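You operate a simulated robot arm through the tools that you are given. There is no shell and no other tool.

The job below is to be done with a simulated robot arm. You get a single attempt, and the scene is never put back.

JOB
Open the red tap and brass knob, pump the clear bowl full, then shut the knob.
Fine: open both fully before you pump; use the black plunger; the red tap stays open.

It is judged by the outcome, as a careful person would: the job done as asked, and still so three seconds after it is handed in. It fails if anything else is knocked over, pushed out of place, dropped, spilled or broken.

ROBOT AND FRAMES
A 7-joint arm with a two-finger parallel gripper, fixed in place. Base frame: the origin is at the foot of the arm, x ahead of it, y to its left, z up. Lengths are in mm, angles in rad, forces in N, time in s.
Its first joint turns from -2.897 to 2.897 rad. Payload 4.4 kg.
The TCP is the grasp point between the finger pads, 23 mm short of the fingertips. In the tool frame z runs along the fingers and y along their closing line. The gripper opens to 94 mm. The fingers are 38 mm wide and 10 mm thick; the gripper's body (54 by 96 mm) begins 39 mm behind the TCP.
Orientation is told as [roll, pitch, yaw] about the base's x, y, z axes, in that order, counted from this pose: with the fingers straight down and closing along the base's y, the tool's x points along the base's -x, its y along +y and its z along -z.

CONTROLS
- The arm moves only by the tool servo_tool. Its argument "targets" is a list of rows, each an object (a shift or turn left out is 0, a gripper value left out holds the last) with "xyz": the shift along the base's x, y, z in units of 100 mm (1.0 is 100 mm), a list of three; "turn": the turn, a rotation vector about the base's x, y, z in units of 60 degrees (1.0 is 60 degrees), a list of three; "hand": the finger opening in mm, from 0 to 94. In form: [{"xyz": [tx, ty, tz], "turn": [rx, ry, rz], "hand": hand}, ...]. A call has 1 to 20 rows; each row is the pose to reach, as a shift and turn from the pose commanded when the call began. A call with a number of a shift or a turn outside -1 to 1 is refused whole. Each row takes 0.2 s and may step no farther than 50 mm and 0.15 rad from the row before; otherwise, or with a gripper value out of range, the whole call is refused. A pose out of reach is approached as far as the arm can. The call stops where the force on the tool passes 40 N (or 10 N more than at its start, if that is more) or the arm is blocked; 0.2 s more then pass. The fingers move at their own pace (about 72 mm/s each) and stop on an object; they squeeze with about 28 N. The grip force told is the motor's: it shows also when the fingers shut on nothing. Time passes only in rows, and 0.2 s behind the last, so rows that repeat a pose let the fingers close. It gives the time, the measured TCP pose, the force on the tool (base axes), the opening and the grip force at its end, in the units of the frame above (readings bear some noise), with the torque about the TCP (base axes, N m) and any sound that the robot's microphone picked up.
- Cameras (640 x 400 px; columns grow to the right, rows downward): "scene" is fixed at [221.5, -649, 1103.2]; the picture's right is [0.87, -0.50, 0.00], its down [-0.18, -0.31, -0.93] and it looks along [0.47, 0.81, -0.36] (base axes); focal length 367 px, centre (320, 200). "wrist" rides on the gripper at [86, 16, -74] in the tool frame; the picture's right is [-0.18, 0.98, 0.00], its down [-0.58, -0.11, -0.81] and it looks along [-0.79, -0.15, 0.59] (tool axes); focal length 243 px, centre (320, 200). There is no depth. A picture from a camera that has moved, and an enlarged one, comes with that camera's place and axes in the base frame and with its lens.
- camera(camera): a new picture of that camera. The clock stands still meanwhile.
- enlarge(camera, box): a new picture of the part [left, top, right, bottom] of that camera's present view, enlarged. The clock stands still meanwhile.
- finish_job(): hands the job in; it is judged then, once.

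Places have to be worked out from the pictures, the camera data and where the tool is seen. Open the gripper and draw the arm clear of the work before you hand the job in, unless the task says otherwise.

The tools are called after "Request:" as name(argument=value, ...) on one line, values as JSON. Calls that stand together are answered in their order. servo_tool: Moves the arm, as the interface text tells. Its arguments: {"type":"object","properties":{"targets":{"type":"array","items":{"type":"object","properties":{"xyz":{"type":"array","items":{"type":"number"}},"turn":{"type":"array","items":{"type":"number"}},"hand":{"type":"number"}}}}},"required":["targets"]} The other tools are called the same way: camera (camera) takes a picture; enlarge (camera, box) takes an enlarged picture of a part of a camera's view; finish_job () hands the job in.

At the start:

```text
time_s: 0.0
tool_pos: [711.0, 200.6, 888.0]
tcp_rot: [-0.001, 0.001, -0.001]
wrist_force: [0.0, 0.2, 0.6]
ft_torque: [0.02, 0.0, -0.03]
grip_width: 94.1
grasp_force: 0.0
```

scene: 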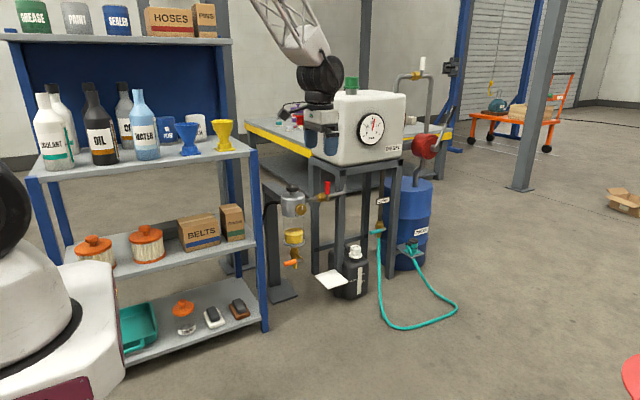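
wrist: 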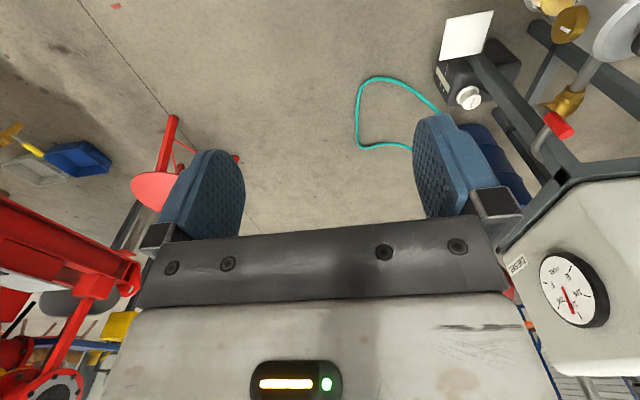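

I start by looking closer at the scene's filter/tap assembly below the tank.

Request:
enlarge(camera="scene", box=[260, 160, 400, 300])

Request:
enlarge(camera="scene", box=[270, 50, 470, 175])

Request:
enlarge(camera="wrist", box=[420, 0, 640, 140])

```text
2.86 times, centred on (330, 230) of scene
camera zoom: at [221.5, -649.0, 1103.2], right [0.87, -0.5, 0.0], down [-0.18, -0.31, -0.93], along [0.47, 0.81, -0.36], focal length 1050 px, centre (291, 114)
```

zoom: 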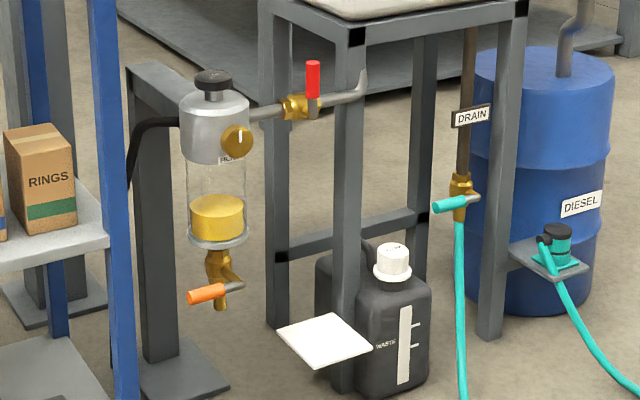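

```text
3.20 times, centred on (370, 112) of scene
camera zoom: at [221.5, -649.0, 1103.2], right [0.87, -0.5, 0.0], down [-0.18, -0.31, -0.93], along [0.47, 0.81, -0.36], focal length 1176 px, centre (160, 480)
```

zoom: 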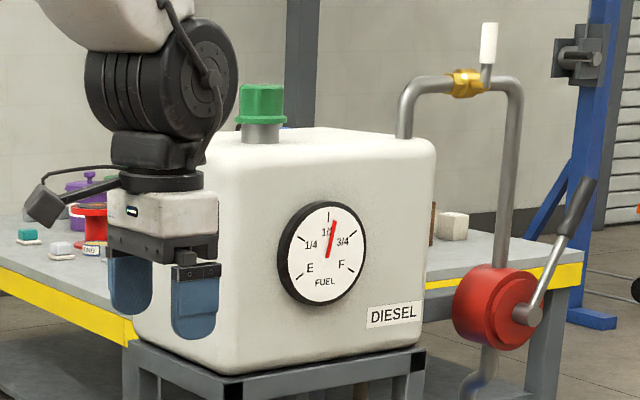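

```text
2.86 times, centred on (530, 70) of wrist
camera zoom: at [625.3, 218.2, 962.7], right [0.18, 0.98, 0.0], down [0.58, -0.11, 0.81], along [0.79, -0.15, -0.59], focal length 693 px, centre (-280, 571)
```

zoom: 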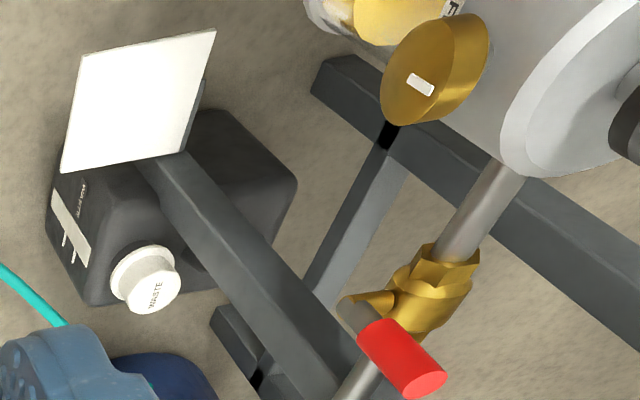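

The filter assembly (plunger, brass knob, red tap) appears to be near x 815–980, y 560–600, z 540–630. I'll yaw the tool about +60° in place so the wrist camera looks at it.

Request:
servo_tool(targets=[{"turn": [0, 0, 0.125]}, {"turn": [0, 0, 0.25]}, {"turn": [0, 0, 0.375]}, {"turn": [0, 0, 0.5]}, {"turn": [0, 0, 0.625]}, {"turn": [0, 0, 0.75]}, {"turn": [0, 0, 0.875]}, {"turn": [0, 0, 1.0]}, {"turn": [0, 0, 1.0]}])

Request:
camera(camera="wrist")

```text
time_s: 2.0
tool_pos: [711.7, 201.5, 888.9]
tcp_rot: [0.001, 0.001, 1.049]
wrist_force: [0.2, -0.2, -0.1]
ft_torque: [0.02, -0.01, 0.01]
grip_width: 93.9
grasp_force: 0.0
```

```text
taken
camera wrist: at [654.5, 135.2, 962.9], right [-0.76, 0.65, 0.0], down [0.38, 0.45, 0.81], along [0.52, 0.61, -0.59], focal length 243 px, centre (320, 200)
```

wrist: 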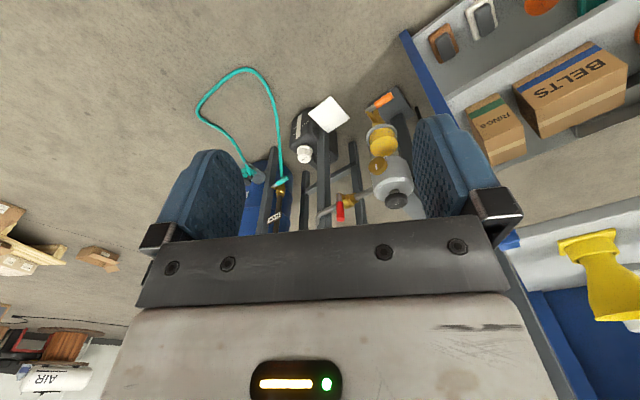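

Request:
enlarge(camera="wrist", box=[290, 80, 450, 240])

```text
2.50 times, centred on (370, 160) of wrist
camera zoom: at [654.5, 135.2, 962.9], right [-0.76, 0.65, 0.0], down [0.38, 0.45, 0.81], along [0.52, 0.61, -0.59], focal length 606 px, centre (195, 300)
```

zoom: 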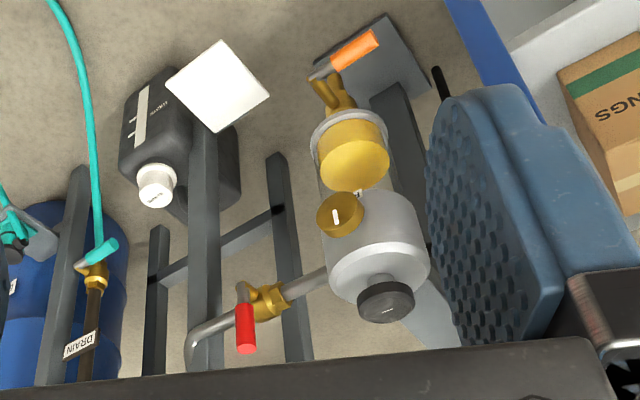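

The wrist view is good: I place the plunger top near (812,598,630), knob face near (831,556,543), red tap lever vertical with its tip near (982,609,613). I move closer for a better look.

Request:
servo_tool(targets=[{"xyz": [0.1, 0.25, -0.25], "turn": [0, 0, 0.05]}, {"xyz": [0.2, 0.5, -0.5], "turn": [0, 0, 0.1]}, {"xyz": [0.3, 0.75, -0.75], "turn": [0, 0, 0.15]}, {"xyz": [0.4, 1.0, -1.0], "turn": [0, 0, 0.2]}, {"xyz": [0.5, 1.0, -1.0], "turn": [0, 0, 0.25]}, {"xyz": [0.5, 1.0, -1.0], "turn": [0, 0, 0.25]}])

Request:
camera(camera="wrist")

```text
time_s: 3.4
tool_pos: [761.8, 301.0, 789.3]
tcp_rot: [0.0, 0.0, 1.309]
wrist_force: [-0.2, 0.2, -0.8]
ft_torque: [0.0, 0.0, -0.03]
grip_width: 94.2
grasp_force: 0.0
```

```text
taken
camera wrist: at [723.9, 222.9, 863.0], right [-0.9, 0.43, 0.0], down [0.26, 0.53, 0.81], along [0.35, 0.73, -0.59], focal length 243 px, centre (320, 200)
```

wrist: 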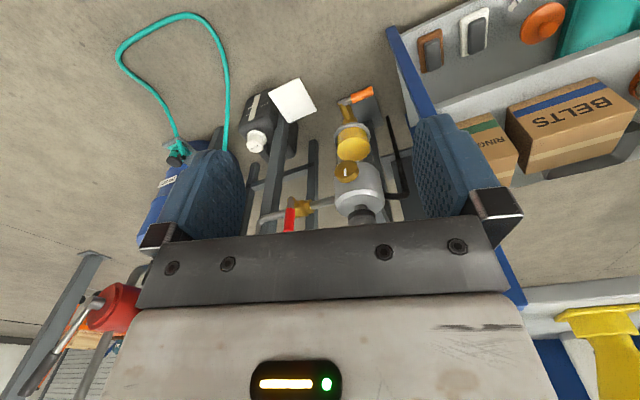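

Request:
enlarge(camera="wrist", box=[310, 80, 410, 240])

Request:
enlarge(camera="wrist", box=[310, 150, 400, 206])

Request:
enlarge(camera="wrist", box=[250, 170, 350, 240])

Request:
enlarge(camera="scene", box=[270, 178, 350, 228])

```text
2.50 times, centred on (360, 160) of wrist
camera zoom: at [723.9, 222.9, 863.0], right [-0.9, 0.43, 0.0], down [0.26, 0.53, 0.81], along [0.35, 0.73, -0.59], focal length 606 px, centre (220, 300)
```

zoom: 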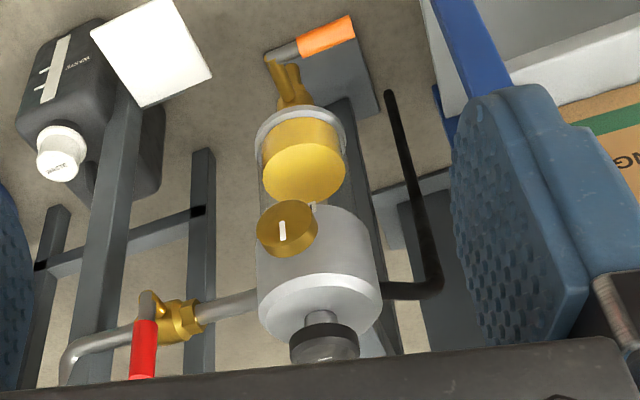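

```text
7.11 times, centred on (355, 178) of wrist
camera zoom: at [723.9, 222.9, 863.0], right [-0.9, 0.43, 0.0], down [0.26, 0.53, 0.81], along [0.35, 0.73, -0.59], focal length 1725 px, centre (71, 356)
```

zoom: 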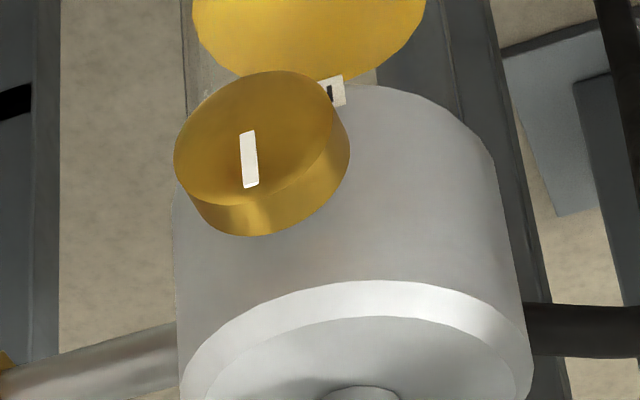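

```text
5.71 times, centred on (300, 205) of wrist
camera zoom: at [723.9, 222.9, 863.0], right [-0.9, 0.43, 0.0], down [0.26, 0.53, 0.81], along [0.35, 0.73, -0.59], focal length 1386 px, centre (434, 171)
```

zoom: 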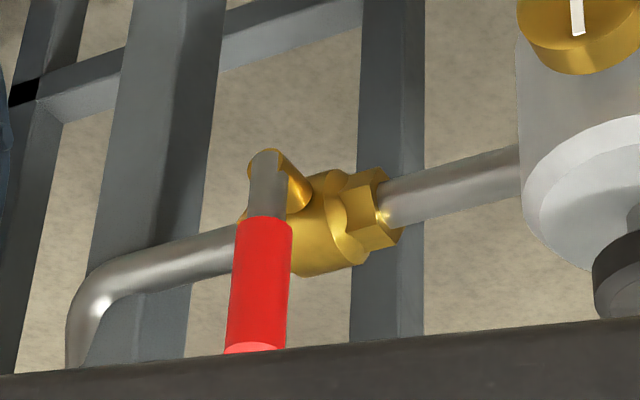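

```text
8.00 times, centred on (310, 203) of scene
camera zoom: at [221.5, -649.0, 1103.2], right [0.87, -0.5, 0.0], down [-0.18, -0.31, -0.93], along [0.47, 0.81, -0.36], focal length 2939 px, centre (400, 176)
```

zoom: 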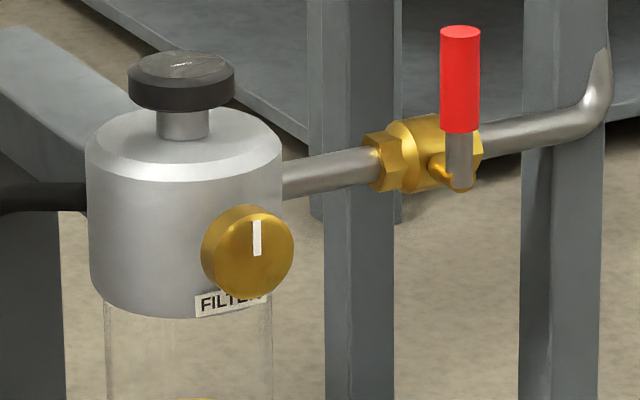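

The lever is vertical (closed, across its pipe) at about x=966, y=578, z 545–629, with the pivot stem facing −y. I move toward a place in front of and above it, tilting the tool outward to test the reach.

Request:
servo_tool(targets=[{"xyz": [0.2, 0.15, 0], "turn": [0.06, 0, 0]}, {"xyz": [0.4, 0.3, 0], "turn": [0.12, 0, 0]}, {"xyz": [0.6, 0.5, 0], "turn": [0.18, 0, 0]}, {"xyz": [0.8, 0.7, 0], "turn": [0.24, 0, 0]}, {"xyz": [1.0, 0.9, 0], "turn": [0.3, 0, 0]}, {"xyz": [1.0, 0.9, 0], "turn": [0.3, 0, 0]}])

Request:
camera(camera="scene")

Request:
camera(camera="wrist")

```text
time_s: 4.8
tool_pos: [863.6, 392.0, 785.9]
tcp_rot: [0.085, -0.303, 1.294]
wrist_force: [-0.6, 0.1, -0.5]
ft_torque: [0.01, 0.0, 0.0]
grip_width: 93.9
grasp_force: 0.0
```

```text
taken
```

scene: 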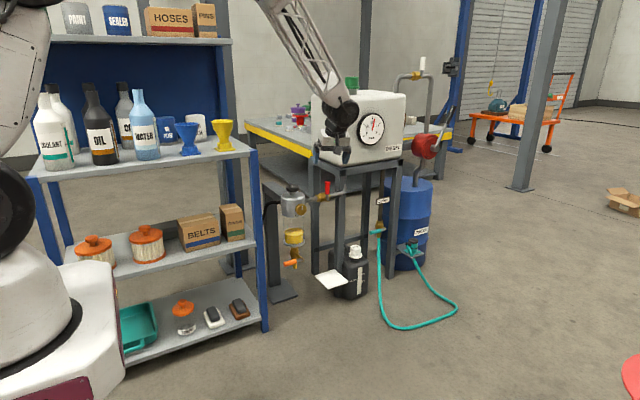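

```text
taken
camera wrist: at [824.3, 293.9, 834.2], right [-0.9, 0.41, 0.13], down [0.26, 0.26, 0.93], along [0.35, 0.87, -0.34], focal length 243 px, centre (320, 200)
```

wrist: 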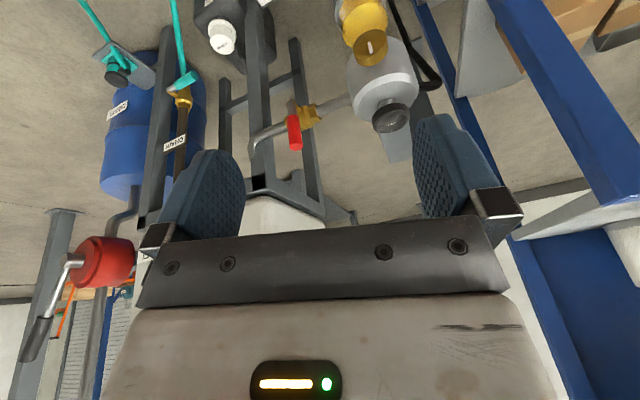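

The arm follows well. I take an enlarged view of lever and filter from this new vantage to refine positions.

Request:
enlarge(camera="wrist", box=[240, 80, 340, 180])

Request:
enlarge(camera="wrist", box=[310, 0, 440, 140])

```text
4.00 times, centred on (290, 130) of wrist
camera zoom: at [824.3, 293.9, 834.2], right [-0.9, 0.41, 0.13], down [0.26, 0.26, 0.93], along [0.35, 0.87, -0.34], focal length 970 px, centre (440, 480)
```

zoom: 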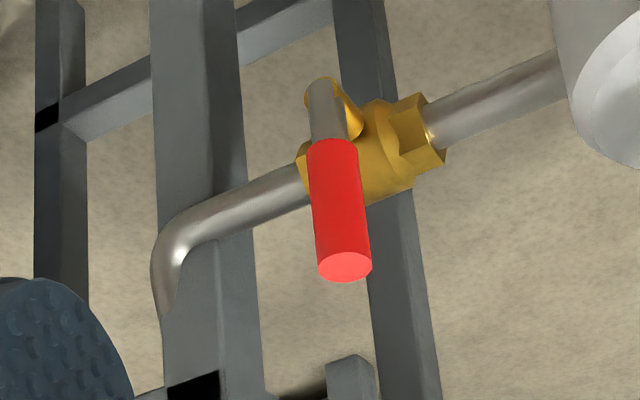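

```text
2.86 times, centred on (375, 70) of wrist
camera zoom: at [824.3, 293.9, 834.2], right [-0.9, 0.41, 0.13], down [0.26, 0.26, 0.93], along [0.35, 0.87, -0.34], focal length 693 px, centre (163, 571)
```

zoom: 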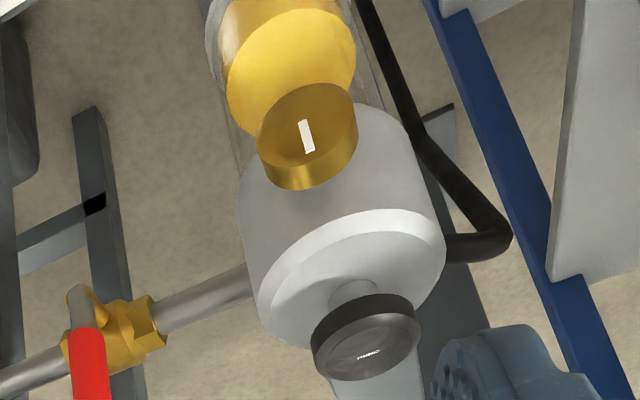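

Refined: filter axis ≈ (823.5, 610), cap top z≈628, knob face ≈ (825, 547, 545) facing −y, lever ≈ (965, 581, up to 628). I move to above/in front of the lever, with fingers partially closed for straddling it.

Request:
servo_tool(targets=[{"xyz": [0.2, 0.2, -0.08], "turn": [0.04, 0, 0], "hand": 64}, {"xyz": [0.4, 0.4, -0.16], "turn": [0.08, 0, 0], "hand": 64}, {"xyz": [0.6, 0.6, -0.24], "turn": [0.12, 0, 0], "hand": 64}, {"xyz": [0.8, 0.8, -0.32], "turn": [0.16, 0, 0], "hand": 64}, {"xyz": [0.98, 1.0, -0.4], "turn": [0.2, 0, 0], "hand": 64}, {"xyz": [0.98, 1.0, -0.4], "turn": [0.2, 0, 0], "hand": 64}])

Request:
camera(camera="scene")

Request:
camera(camera="wrist")

```text
time_s: 6.2
tool_pos: [960.6, 490.1, 747.6]
tcp_rot: [0.148, -0.506, 1.271]
wrist_force: [-0.2, 0.5, -0.3]
ft_torque: [-0.02, -0.03, -0.02]
grip_width: 64.1
grasp_force: 0.1
```

```text
taken
```

scene: 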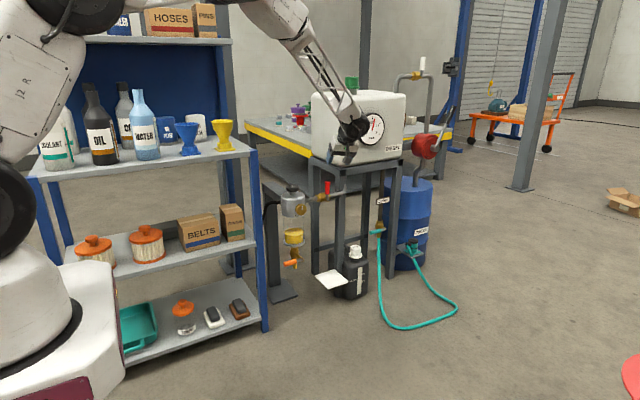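

```text
taken
camera wrist: at [922.3, 385.6, 773.1], right [-0.9, 0.37, 0.22], down [0.26, 0.06, 0.96], along [0.35, 0.93, -0.15], focal length 243 px, centre (320, 200)
```

wrist: 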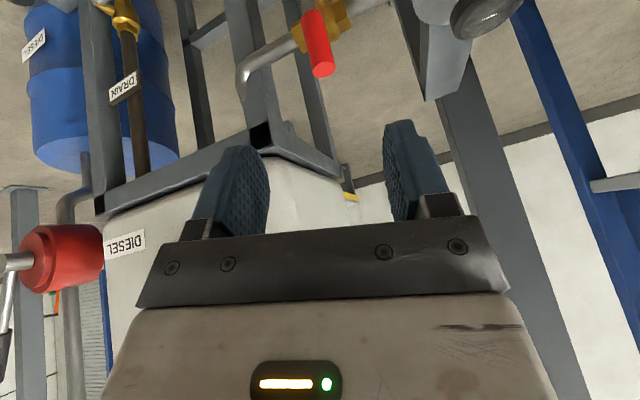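

Reach is fine. I descend to just above the lever.

Request:
servo_tool(targets=[{"xyz": [0.02, 0.2, -0.15]}, {"xyz": [0.03, 0.4, -0.3]}, {"xyz": [0.05, 0.6, -0.45]}, {"xyz": [0.05, 0.72, -0.6]}, {"xyz": [0.05, 0.72, -0.6]}])

Request:
camera(camera="wrist")

Request:
enlarge(camera="scene", box=[270, 90, 400, 230])

```text
time_s: 7.4
tool_pos: [964.5, 563.0, 688.0]
tcp_rot: [0.15, -0.504, 1.27]
wrist_force: [-0.1, 1.4, -0.8]
ft_torque: [0.0, 0.05, 0.0]
grip_width: 64.1
grasp_force: 0.1
```

```text
taken
camera wrist: at [927.1, 457.8, 713.2], right [-0.9, 0.37, 0.22], down [0.26, 0.06, 0.96], along [0.35, 0.93, -0.15], focal length 243 px, centre (320, 200)
```

wrist: 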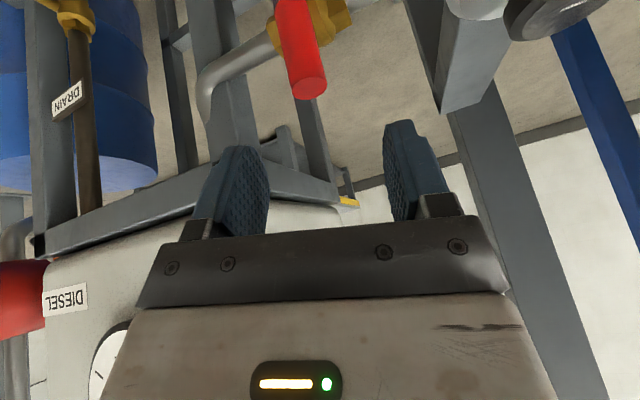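

```text
2.86 times, centred on (335, 160) of scene
camera zoom: at [221.5, -649.0, 1103.2], right [0.87, -0.5, 0.0], down [-0.18, -0.31, -0.93], along [0.47, 0.81, -0.36], focal length 1050 px, centre (277, 314)
```

zoom: 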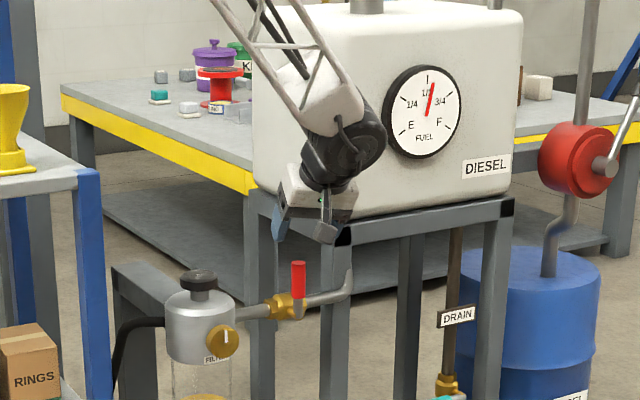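

The lever top sits centred between the fingers (x≈963, y≈579). I lower the open fingers to straddle the red grip.

Request:
servo_tool(targets=[{"xyz": [0, 0.04, -0.2]}, {"xyz": [0, 0.08, -0.4]}, {"xyz": [0, 0.12, -0.55]}, {"xyz": [0, 0.15, -0.7]}, {"xyz": [0, 0.15, -0.7]}])

Request:
camera(camera="wrist")

Request:
enlarge(camera="scene", box=[290, 140, 360, 210])

```text
time_s: 8.6
tool_pos: [964.3, 577.7, 617.0]
tcp_rot: [0.149, -0.504, 1.271]
wrist_force: [0.5, 1.3, -0.6]
ft_torque: [0.0, -0.01, 0.0]
grip_width: 63.9
grasp_force: 0.1
```

```text
taken
camera wrist: at [927.2, 473.5, 642.7], right [-0.9, 0.37, 0.22], down [0.26, 0.06, 0.96], along [0.35, 0.93, -0.15], focal length 243 px, centre (320, 200)
```

wrist: 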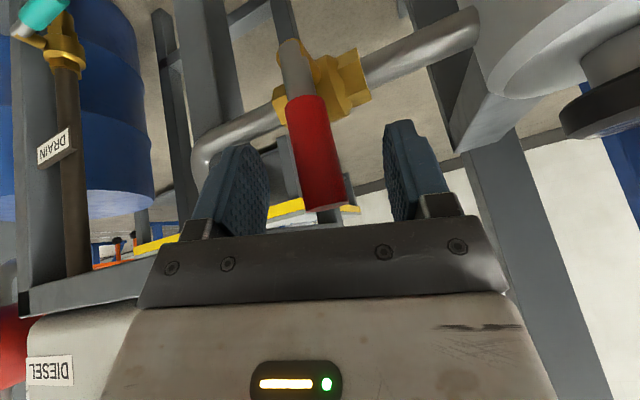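

```text
5.71 times, centred on (325, 175) of scene
camera zoom: at [221.5, -649.0, 1103.2], right [0.87, -0.5, 0.0], down [-0.18, -0.31, -0.93], along [0.47, 0.81, -0.36], focal length 2099 px, centre (291, 343)
```

zoom: 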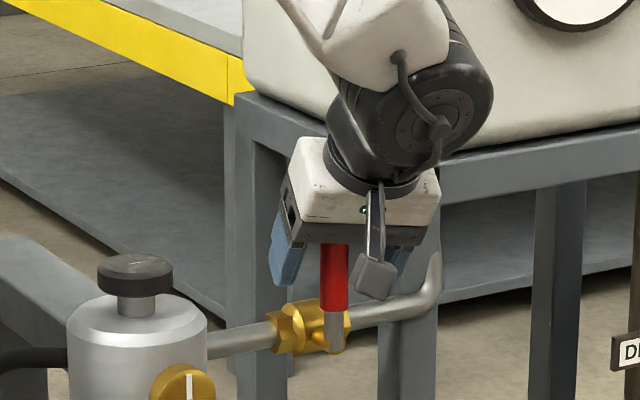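

The lever is between the fingers. I narrow the opening to 44 mm and nudge toward −x (counter-clockwise seen from the front) a little to feel whether the lever gives.

Request:
servo_tool(targets=[{"hand": 44}, {"hand": 44}, {"xyz": [-0.05, 0, 0], "hand": 44}, {"xyz": [-0.1, 0, 0], "hand": 44}, {"xyz": [-0.14, 0, 0], "hand": 44}, {"xyz": [-0.18, 0, 0], "hand": 44}, {"xyz": [-0.18, 0, 0], "hand": 44}])

Request:
enlarge(camera="scene", box=[290, 140, 360, 210])

```text
time_s: 10.2
tool_pos: [948.2, 578.0, 619.8]
tcp_rot: [0.147, -0.506, 1.27]
wrist_force: [29.5, -2.5, 5.0]
ft_torque: [-0.03, -0.94, -0.04]
grip_width: 56.8
grasp_force: 14.2
```

```text
5.71 times, centred on (325, 175) of scene
camera zoom: at [221.5, -649.0, 1103.2], right [0.87, -0.5, 0.0], down [-0.18, -0.31, -0.93], along [0.47, 0.81, -0.36], focal length 2099 px, centre (291, 343)
```

zoom: 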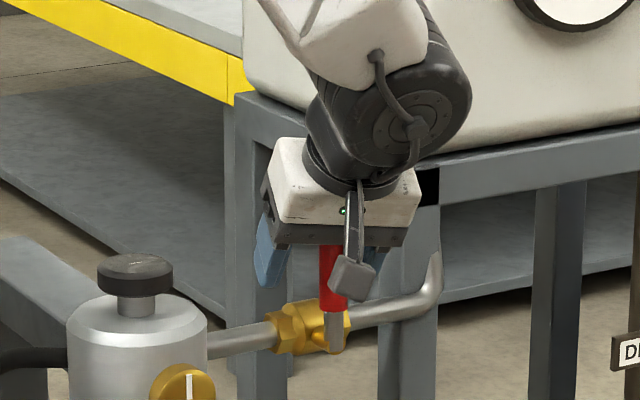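

With ~30 N toward −x the lever stays vertical (the finger just gave way), so I back off and feel toward +x instead.

Request:
servo_tool(targets=[{"xyz": [0.08, 0, 0], "hand": 44}, {"xyz": [0.18, 0, 0], "hand": 44}, {"xyz": [0.24, 0, 0], "hand": 44}, {"xyz": [0.3, 0, 0], "hand": 44}, {"xyz": [0.36, 0, 0], "hand": 44}, {"xyz": [0.36, 0, 0], "hand": 44}])

Request:
enlarge(camera="scene", box=[290, 140, 360, 210])

```text
time_s: 11.6
tool_pos: [984.5, 578.0, 617.9]
tcp_rot: [0.147, -0.504, 1.27]
wrist_force: [-0.9, 1.2, -0.7]
ft_torque: [0.0, 0.0, 0.0]
grip_width: 44.5
grasp_force: 0.6
```

```text
5.71 times, centred on (325, 175) of scene
camera zoom: at [221.5, -649.0, 1103.2], right [0.87, -0.5, 0.0], down [-0.18, -0.31, -0.93], along [0.47, 0.81, -0.36], focal length 2099 px, centre (291, 343)
```

zoom: 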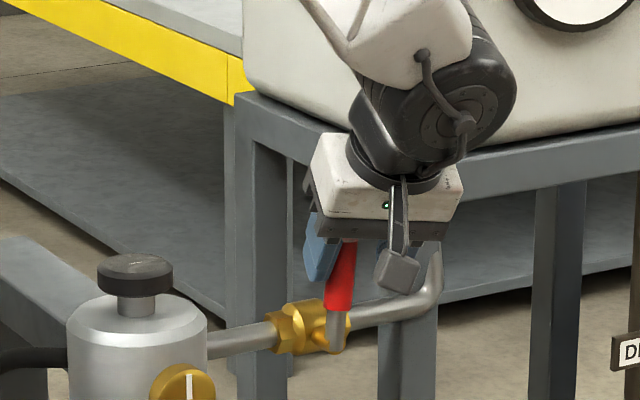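

The lever swings freely toward +x (clockwise), so that is the opening direction. I continue pushing in +x, keeping the fingers clear of the stand leg.

Request:
servo_tool(targets=[{"xyz": [0.05, -0.03, 0], "hand": 44}, {"xyz": [0.1, -0.06, 0], "hand": 44}, {"xyz": [0.16, -0.09, -0.01], "hand": 44}, {"xyz": [0.22, -0.1, -0.02], "hand": 44}, {"xyz": [0.28, -0.1, -0.03], "hand": 44}, {"xyz": [0.34, -0.1, -0.04], "hand": 44}, {"xyz": [0.34, -0.1, -0.04], "hand": 44}])

Request:
enlarge(camera="scene", box=[290, 140, 360, 210])

Request:
camera(camera="wrist")

```text
time_s: 13.2
tool_pos: [1016.9, 568.4, 614.7]
tcp_rot: [0.147, -0.505, 1.271]
wrist_force: [-0.4, -0.1, 0.2]
ft_torque: [0.01, 0.0, -0.01]
grip_width: 44.0
grasp_force: 0.1
```

```text
5.71 times, centred on (325, 175) of scene
camera zoom: at [221.5, -649.0, 1103.2], right [0.87, -0.5, 0.0], down [-0.18, -0.31, -0.93], along [0.47, 0.81, -0.36], focal length 2099 px, centre (291, 343)
```

zoom: 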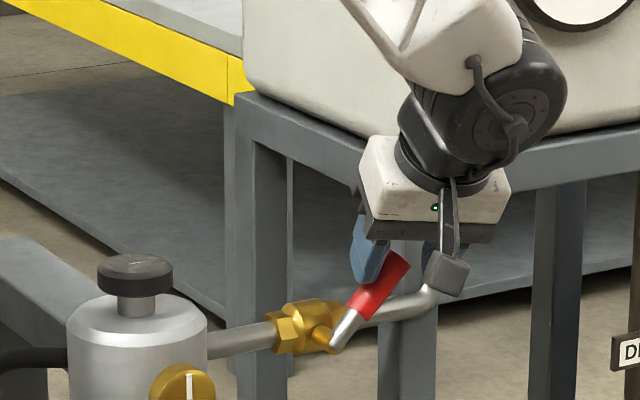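

```text
taken
camera wrist: at [978.8, 463.0, 639.1], right [-0.9, 0.37, 0.22], down [0.26, 0.06, 0.96], along [0.35, 0.93, -0.15], focal length 243 px, centre (320, 200)
```

wrist: 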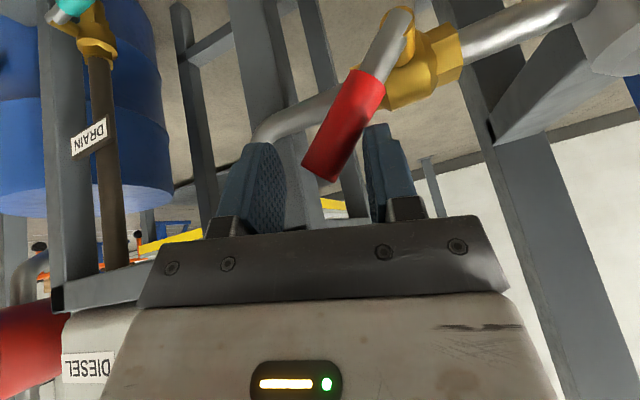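

The lever is about 40° over. I raise, close the fingers, and then press the lever down from above.

Request:
servo_tool(targets=[{"xyz": [0, -0.01, 0.2]}, {"xyz": [0, -0.03, 0.45], "hand": 44}, {"xyz": [-0.06, -0.03, 0.55], "hand": 0}, {"xyz": [-0.06, -0.03, 0.55], "hand": 0}, {"xyz": [-0.06, -0.03, 0.55], "hand": 0}])

Request:
camera(camera="wrist")

```text
time_s: 14.4
tool_pos: [1011.7, 566.0, 669.8]
tcp_rot: [0.15, -0.503, 1.271]
wrist_force: [-1.1, 1.1, -0.5]
ft_torque: [-0.02, 0.01, -0.02]
grip_width: 0.0
grasp_force: 28.1
```

```text
taken
camera wrist: at [973.3, 459.5, 694.1], right [-0.9, 0.37, 0.22], down [0.26, 0.06, 0.96], along [0.35, 0.93, -0.15], focal length 243 px, centre (320, 200)
```

wrist: 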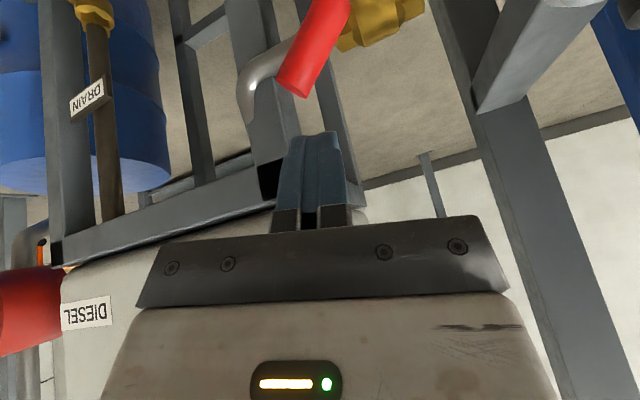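

The lever tip is around (1018, 581, 606), under the closed fingers. I press straight down.

Request:
servo_tool(targets=[{"xyz": [-0.05, 0, -0.15]}, {"xyz": [-0.05, 0, -0.3]}, {"xyz": [-0.05, 0, -0.37]}, {"xyz": [-0.05, 0, -0.44]}, {"xyz": [-0.05, 0, -0.51]}, {"xyz": [-0.05, 0, -0.58]}, {"xyz": [-0.05, 0, -0.65]}, {"xyz": [-0.05, 0, -0.71]}, {"xyz": [-0.05, 0, -0.77]}, {"xyz": [-0.05, 0, -0.82]}, {"xyz": [-0.05, 0, -0.86]}, {"xyz": [-0.05, 0, -0.86]}])

Request:
enlarge(camera="scene", box=[290, 140, 360, 210])

Request:
camera(camera="wrist")

```text
time_s: 17.0
tool_pos: [1005.7, 565.5, 583.9]
tcp_rot: [0.147, -0.506, 1.272]
wrist_force: [0.7, 0.6, -0.1]
ft_torque: [0.01, -0.01, -0.02]
grip_width: 0.0
grasp_force: 28.4
```

```text
5.71 times, centred on (325, 175) of scene
camera zoom: at [221.5, -649.0, 1103.2], right [0.87, -0.5, 0.0], down [-0.18, -0.31, -0.93], along [0.47, 0.81, -0.36], focal length 2099 px, centre (291, 343)
```

zoom: 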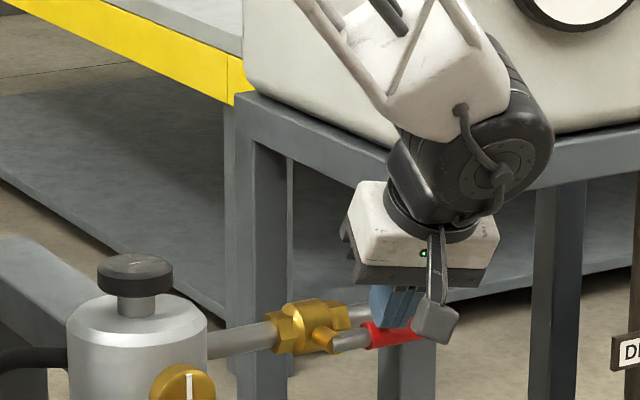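

```text
taken
camera wrist: at [968.0, 459.5, 608.4], right [-0.9, 0.37, 0.22], down [0.26, 0.06, 0.96], along [0.35, 0.93, -0.15], focal length 243 px, centre (320, 200)
```

wrist: 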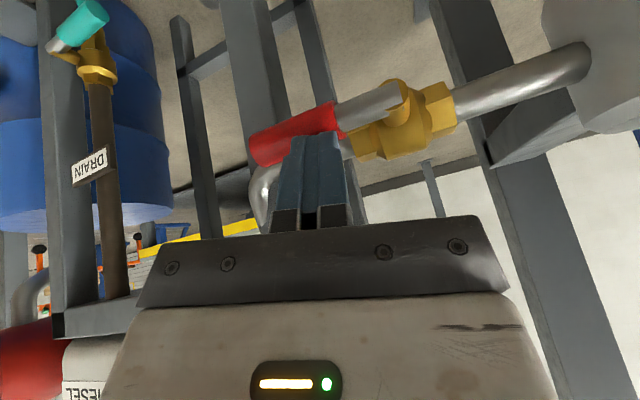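

The lever is almost horizontal along the pipe but there's no stop force yet, so I press a little further until it reaches its stop.

Request:
servo_tool(targets=[{"xyz": [0, 0, -0.02]}, {"xyz": [0, 0, -0.04]}, {"xyz": [0, 0, -0.06]}, {"xyz": [0, 0, -0.06]}])

Request:
enlarge(camera="wrist", box=[230, 60, 470, 200])

```text
time_s: 18.0
tool_pos: [1006.7, 565.0, 579.2]
tcp_rot: [0.147, -0.505, 1.271]
wrist_force: [-10.7, -10.5, 25.4]
ft_torque: [0.02, 0.34, 0.09]
grip_width: 0.0
grasp_force: 27.7
```

```text
2.67 times, centred on (350, 130) of wrist
camera zoom: at [968.7, 459.6, 604.1], right [-0.9, 0.37, 0.21], down [0.25, 0.06, 0.97], along [0.35, 0.93, -0.15], focal length 647 px, centre (240, 387)
```

zoom: 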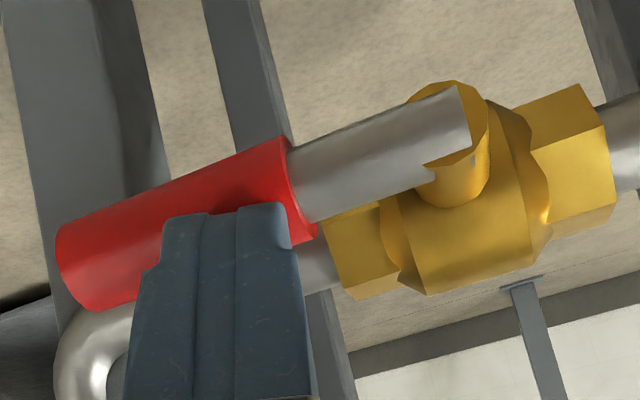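

The lever is at its stop (25 N resisting) and horizontal along the pipe: the red tap is fully open. I lift away and back out in front.

Request:
servo_tool(targets=[{"xyz": [0, -0.02, 0.1]}, {"xyz": [0, -0.08, 0.4]}, {"xyz": [0, -0.2, 0.75]}, {"xyz": [-0.1, -0.4, 1.0]}, {"xyz": [-0.3, -0.7, 1.0]}, {"xyz": [-0.5, -1.0, 1.0]}, {"xyz": [-0.5, -1.0, 1.0]}])

Request:
enlarge(camera="scene", box=[270, 150, 370, 280])

```text
time_s: 19.6
tool_pos: [956.4, 464.4, 676.2]
tcp_rot: [0.148, -0.504, 1.27]
wrist_force: [-0.2, -1.0, -0.5]
ft_torque: [0.01, -0.05, 0.05]
grip_width: 0.1
grasp_force: 28.7
```

```text
3.08 times, centred on (320, 215) of scene
camera zoom: at [221.5, -649.0, 1103.2], right [0.87, -0.5, 0.0], down [-0.18, -0.31, -0.93], along [0.47, 0.81, -0.36], focal length 1130 px, centre (320, 154)
```

zoom: 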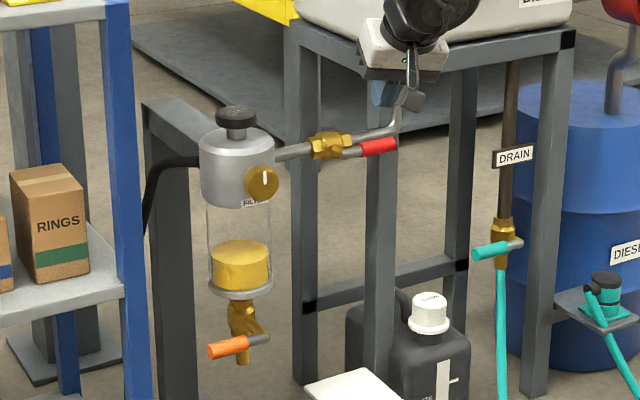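

The red lever stays open. Now I reorient the tool toward horizontal (pointing +y) in front of the filter for the brass knob.

Request:
servo_tool(targets=[{"xyz": [-0.2, -0.1, -0.05], "turn": [0.1, 0, 0]}, {"xyz": [-0.4, -0.2, -0.1], "turn": [0.2, 0, 0], "hand": 80}, {"xyz": [-0.6, -0.3, -0.2], "turn": [0.3, 0, 0]}, {"xyz": [-0.8, -0.45, -0.3], "turn": [0.4, 0, 0]}, {"xyz": [-1.0, -0.6, -0.4], "turn": [0.5, 0, 0]}, {"xyz": [-1.0, -0.6, -0.4], "turn": [0.5, 0, 0]}])

Request:
camera(camera="wrist")

Request:
camera(camera="scene")

```text
time_s: 21.0
tool_pos: [856.7, 404.3, 637.7]
tcp_rot: [0.423, -0.992, 1.078]
wrist_force: [0.3, 0.9, 0.0]
ft_torque: [-0.01, -0.02, 0.03]
grip_width: 80.2
grasp_force: 0.1
```

```text
taken
camera wrist: at [817.6, 301.4, 605.5], right [-0.9, 0.22, 0.37], down [0.26, -0.43, 0.86], along [0.35, 0.88, 0.34], focal length 243 px, centre (320, 200)
```

wrist: 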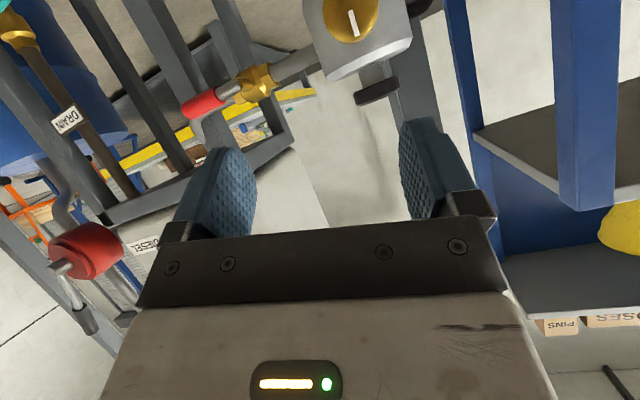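

```text
taken
```

scene: 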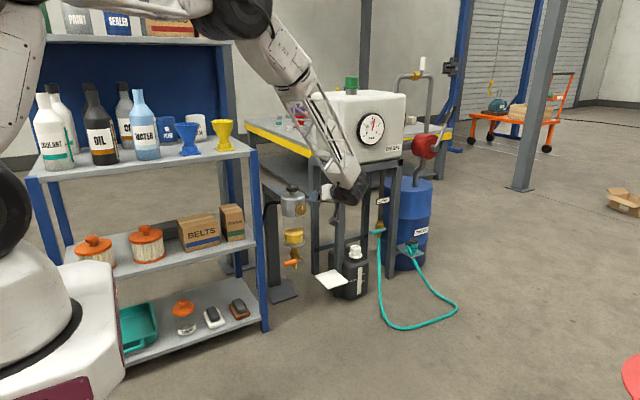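

I finish tilting to horizontal and line up with the knob axis at about 100 mm standoff.

Request:
servo_tool(targets=[{"xyz": [-0.08, 0.0, -0.2], "turn": [0.1, 0, 0], "hand": 80}, {"xyz": [-0.16, 0.0, -0.4], "turn": [0.2, 0, 0]}, {"xyz": [-0.24, 0.0, -0.6], "turn": [0.3, 0, 0]}, {"xyz": [-0.33, 0.1, -0.8], "turn": [0.4, 0, 0]}, {"xyz": [-0.33, 0.2, -0.93], "turn": [0.5, 0, 0]}, {"xyz": [-0.33, 0.2, -0.93], "turn": [0.5, 0, 0]}])

Request:
camera(camera="wrist")

Request:
enlarge(camera="scene", box=[260, 150, 380, 270])

```text
time_s: 22.4
tool_pos: [822.6, 426.1, 544.8]
tcp_rot: [1.574, -1.31, -0.006]
wrist_force: [0.1, -0.4, 0.3]
ft_torque: [0.02, -0.01, -0.03]
grip_width: 79.8
grasp_force: 0.1
```

```text
taken
camera wrist: at [784.9, 352.3, 464.9], right [-0.9, 0.0, 0.43], down [0.26, -0.81, 0.53], along [0.35, 0.59, 0.73], focal length 243 px, centre (320, 200)
```

wrist: 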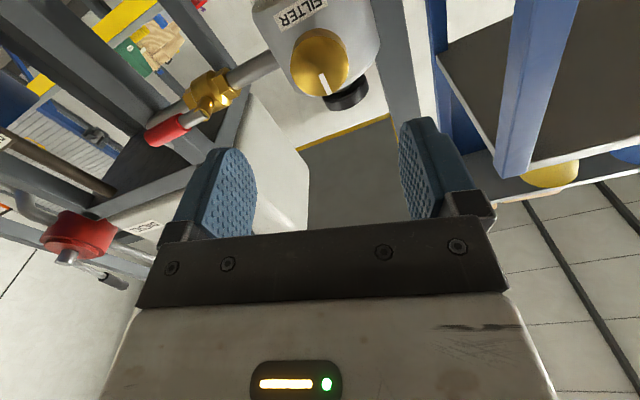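

```text
3.33 times, centred on (320, 210) of scene
camera zoom: at [221.5, -649.0, 1103.2], right [0.87, -0.5, 0.0], down [-0.18, -0.31, -0.93], along [0.47, 0.81, -0.36], focal length 1225 px, centre (320, 167)
```

zoom: 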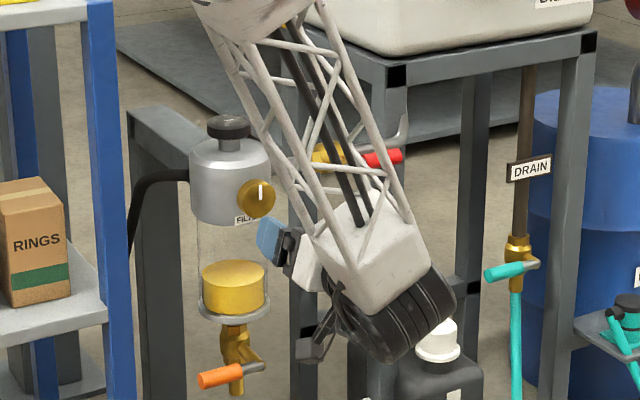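

The tool points straight at the knob. I enlarge the wrist view to measure the knob's centre precisely.

Request:
enlarge(camera="wrist", box=[260, 0, 400, 120])

```text
3.33 times, centred on (330, 60) of wrist
camera zoom: at [784.9, 352.3, 464.9], right [-0.9, 0.0, 0.43], down [0.26, -0.81, 0.53], along [0.35, 0.59, 0.73], focal length 809 px, centre (287, 667)
```

zoom: 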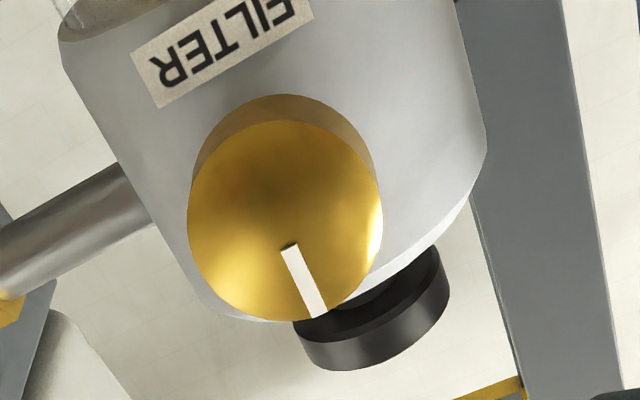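

Knob centre measures ≈ (824, 546, 546). I correct by +2 mm in x and z and advance toward the knob with the gripper open.

Request:
servo_tool(targets=[{"xyz": [0.01, 0.2, 0.01], "hand": 70}, {"xyz": [0.02, 0.4, 0.02], "hand": 70}, {"xyz": [0.02, 0.6, 0.02], "hand": 70}, {"xyz": [0.02, 0.7, 0.02], "hand": 70}, {"xyz": [0.02, 0.7, 0.02], "hand": 70}])

Request:
camera(camera="wrist")

Request:
enlarge(camera="scene", box=[260, 150, 380, 270])

```text
time_s: 23.6
tool_pos: [825.9, 495.9, 547.1]
tcp_rot: [1.572, -1.31, 0.0]
wrist_force: [-0.8, -0.8, 0.5]
ft_torque: [0.01, 0.0, 0.04]
grip_width: 70.1
grasp_force: 0.0
```

```text
taken
camera wrist: at [786.8, 421.6, 467.1], right [-0.9, 0.0, 0.43], down [0.26, -0.81, 0.53], along [0.35, 0.59, 0.73], focal length 243 px, centre (320, 200)
```

wrist: 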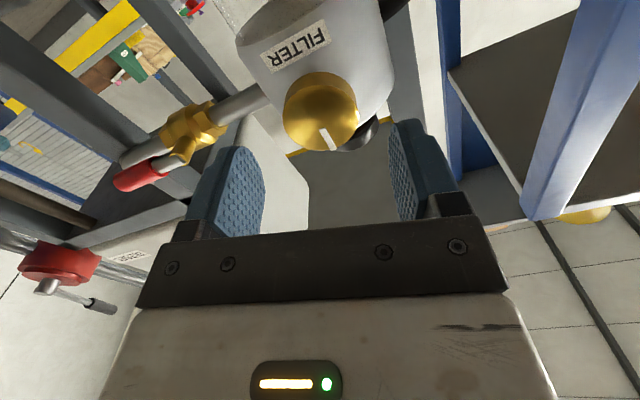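

```text
3.33 times, centred on (320, 210) of scene
camera zoom: at [221.5, -649.0, 1103.2], right [0.87, -0.5, 0.0], down [-0.18, -0.31, -0.93], along [0.47, 0.81, -0.36], focal length 1225 px, centre (320, 167)
```

zoom: 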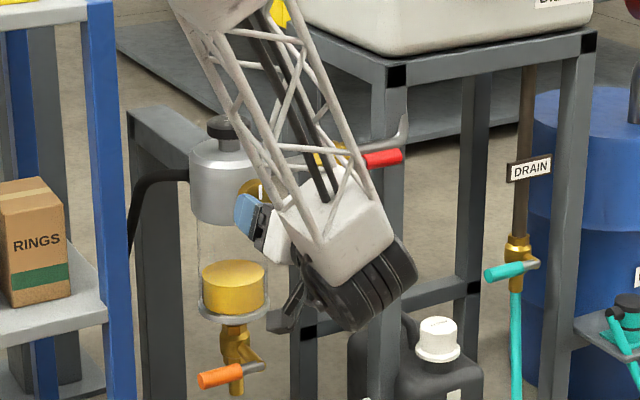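

Request:
enlarge(camera="wrist", box=[250, 50, 410, 210])

```text
2.50 times, centred on (330, 130) of wrist
camera zoom: at [786.8, 421.6, 467.1], right [-0.9, 0.0, 0.43], down [0.26, -0.81, 0.53], along [0.35, 0.59, 0.73], focal length 606 px, centre (295, 375)
```

zoom: 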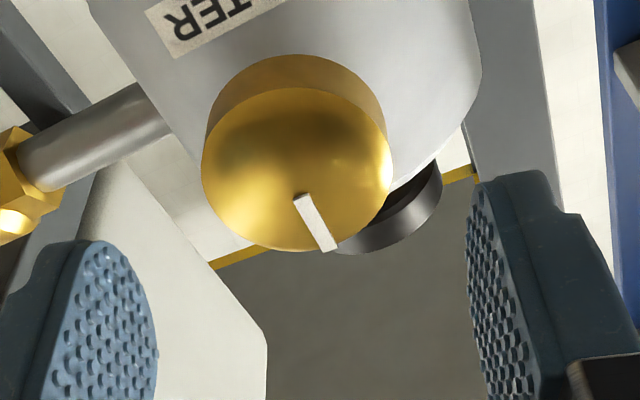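

The knob centre is in line with the tool axis within about 1 mm. I advance so the fingertips flank the knob rim, then close.

Request:
servo_tool(targets=[{"xyz": [0, 0.15, 0], "hand": 70}, {"xyz": [0, 0.3, 0], "hand": 70}, {"xyz": [0, 0.42, 0], "hand": 70}, {"xyz": [0, 0.42, 0], "hand": 70}, {"xyz": [0, 0.42, 0], "hand": 40}, {"xyz": [0, 0.42, 0], "hand": 40}, {"xyz": [0, 0.42, 0], "hand": 40}])

Request:
camera(camera="wrist")

```text
time_s: 25.2
tool_pos: [823.8, 536.6, 546.6]
tcp_rot: [1.57, -1.31, 0.001]
wrist_force: [-7.9, 4.8, 1.8]
ft_torque: [0.48, 0.0, -0.24]
grip_width: 44.8
grasp_force: 44.6
```

```text
taken
camera wrist: at [786.4, 463.6, 466.1], right [-0.9, 0.0, 0.43], down [0.26, -0.81, 0.53], along [0.35, 0.59, 0.73], focal length 243 px, centre (320, 200)
```

wrist: 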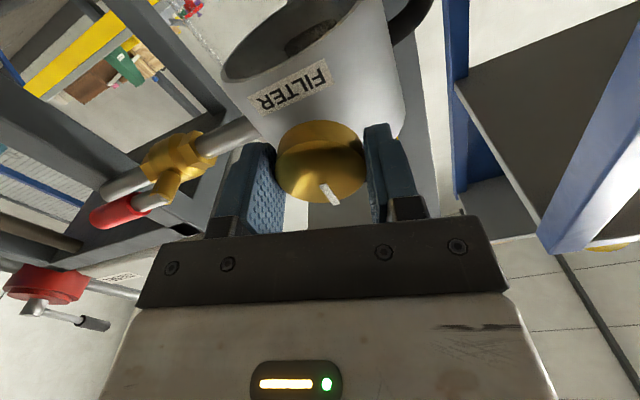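

The knob is gripped (44.8 mm). I turn it gently counter-clockwise as seen from the front (rotation about −y) by ~20° and read the torque.

Request:
servo_tool(targets=[{"turn": [0, -0.06, 0], "hand": 40}, {"turn": [0, -0.12, 0], "hand": 40}, {"turn": [0, -0.18, 0], "hand": 40}, {"turn": [0, -0.24, 0], "hand": 40}, {"turn": [0, -0.3, 0], "hand": 40}, {"turn": [0, -0.3, 0], "hand": 40}])

Request:
enlarge(camera="wrist", box=[220, 90, 430, 230])

```text
time_s: 26.6
tool_pos: [826.5, 537.4, 545.4]
tcp_rot: [-1.547, -1.518, 3.117]
wrist_force: [9.3, 7.1, -10.1]
ft_torque: [-0.13, -0.03, -0.38]
grip_width: 44.9
grasp_force: 44.9
stopped in row 6: the force on the tool passed its limit at 40 N (the readings are from after the stop); the commanded pose is now the measured one
```

```text
2.86 times, centred on (325, 160) of wrist
camera zoom: at [813.2, 463.4, 458.4], right [-0.99, 0.0, 0.13], down [0.08, -0.81, 0.59], along [0.11, 0.59, 0.8], focal length 693 px, centre (306, 314)
```

zoom: 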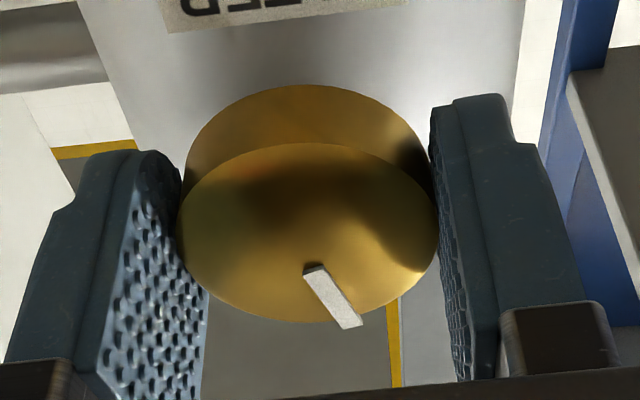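

The knob turned ~17° with the gripper (mark moved toward −x), but side force built up, likely from slight misalignment. I open the fingers to relax and read the true pose.

Request:
servo_tool(targets=[{"hand": 60}, {"hand": 60}, {"hand": 60}])

Request:
enlarge(camera="wrist", box=[220, 90, 430, 230])

```text
time_s: 27.4
tool_pos: [825.3, 536.0, 546.0]
tcp_rot: [-1.557, -1.52, 3.129]
wrist_force: [0.5, 0.2, -0.3]
ft_torque: [0.0, -0.02, 0.0]
grip_width: 60.0
grasp_force: 0.1
```

```text
2.86 times, centred on (325, 160) of wrist
camera zoom: at [813.1, 463.3, 458.7], right [-0.99, 0.0, 0.13], down [0.08, -0.81, 0.59], along [0.11, 0.59, 0.8], focal length 693 px, centre (306, 314)
```

zoom: 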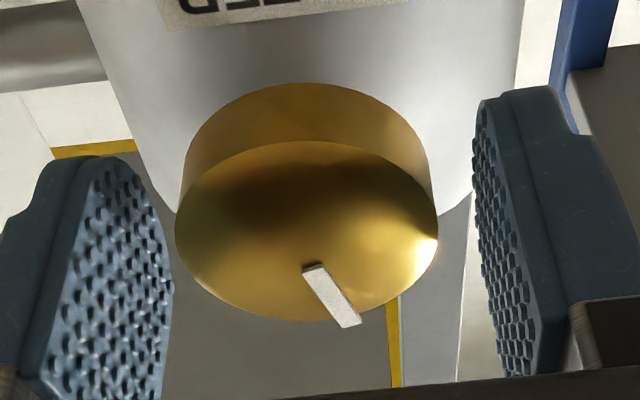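

Released, the readings are clean and the knob has turned ~17° CCW. I correct alignment by (−0.5, +1.5) mm in x/z, regrip, and turn further but more slowly.

Request:
servo_tool(targets=[{"xyz": [-0.005, 0, 0.015], "hand": 60}, {"xyz": [-0.005, 0, 0.015], "hand": 40}, {"xyz": [-0.005, 0, 0.015], "hand": 40}, {"xyz": [-0.005, 0, 0.015], "hand": 40}, {"xyz": [-0.005, 0, 0.015], "turn": [0, -0.03, 0], "hand": 40}, {"xyz": [-0.005, 0, 0.015], "turn": [0, -0.06, 0], "hand": 40}, {"xyz": [-0.005, 0, 0.015], "turn": [0, -0.09, 0], "hand": 40}, {"xyz": [-0.005, 0, 0.015], "turn": [0, -0.12, 0], "hand": 40}, {"xyz": [-0.005, 0, 0.015], "turn": [0, -0.15, 0], "hand": 40}, {"xyz": [-0.005, 0, 0.015], "turn": [0, -0.15, 0], "hand": 40}])

Request:
enlarge(camera="wrist", box=[220, 90, 430, 230])

```text
time_s: 29.6
tool_pos: [825.7, 536.7, 548.4]
tcp_rot: [-1.569, -1.359, 3.135]
wrist_force: [15.3, -2.5, -4.4]
ft_torque: [-0.43, 0.01, -0.35]
grip_width: 44.7
grasp_force: 45.1
```

```text
2.86 times, centred on (325, 160) of wrist
camera zoom: at [826.8, 463.3, 459.5], right [-1.0, 0.0, -0.03], down [-0.02, -0.81, 0.59], along [-0.02, 0.59, 0.81], focal length 693 px, centre (306, 314)
```

zoom: 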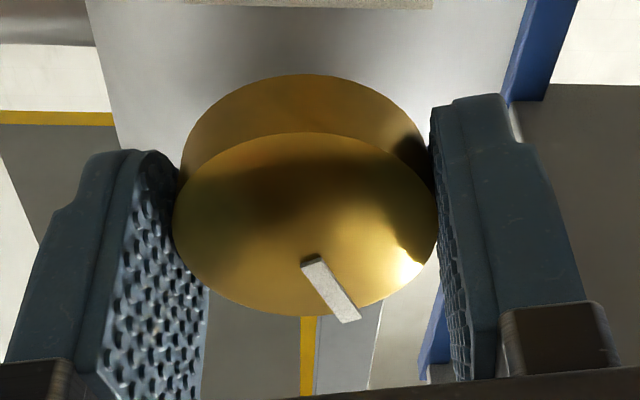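

The knob turns with the gripper; the side force of +15 N in x says the knob axis lies slightly to +x. I shift the tool +0.8 mm x while gripped and continue slowly.

Request:
servo_tool(targets=[{"xyz": [0.008, 0, -0.003], "hand": 40}, {"xyz": [0.008, 0, -0.003], "turn": [0, -0.03, 0], "hand": 40}, {"xyz": [0.008, 0, -0.003], "turn": [0, -0.06, 0], "hand": 40}, {"xyz": [0.008, 0, -0.003], "turn": [0, -0.09, 0], "hand": 40}, {"xyz": [0.008, 0, -0.003], "turn": [0, -0.12, 0], "hand": 40}, {"xyz": [0.008, 0, -0.003], "turn": [0, -0.15, 0], "hand": 40}, {"xyz": [0.008, 0, -0.003], "turn": [0, -0.15, 0], "hand": 40}])

```text
time_s: 30.5
tool_pos: [824.8, 536.8, 547.8]
tcp_rot: [-1.573, -1.294, -3.14]
wrist_force: [-11.2, -12.5, 12.8]
ft_torque: [0.14, 0.0, 0.03]
grip_width: 44.6
grasp_force: 44.9
stopped in row 4: the force on the tool passed its limit at 41 N (the readings are from after the stop); the commanded pose is now the measured one
```

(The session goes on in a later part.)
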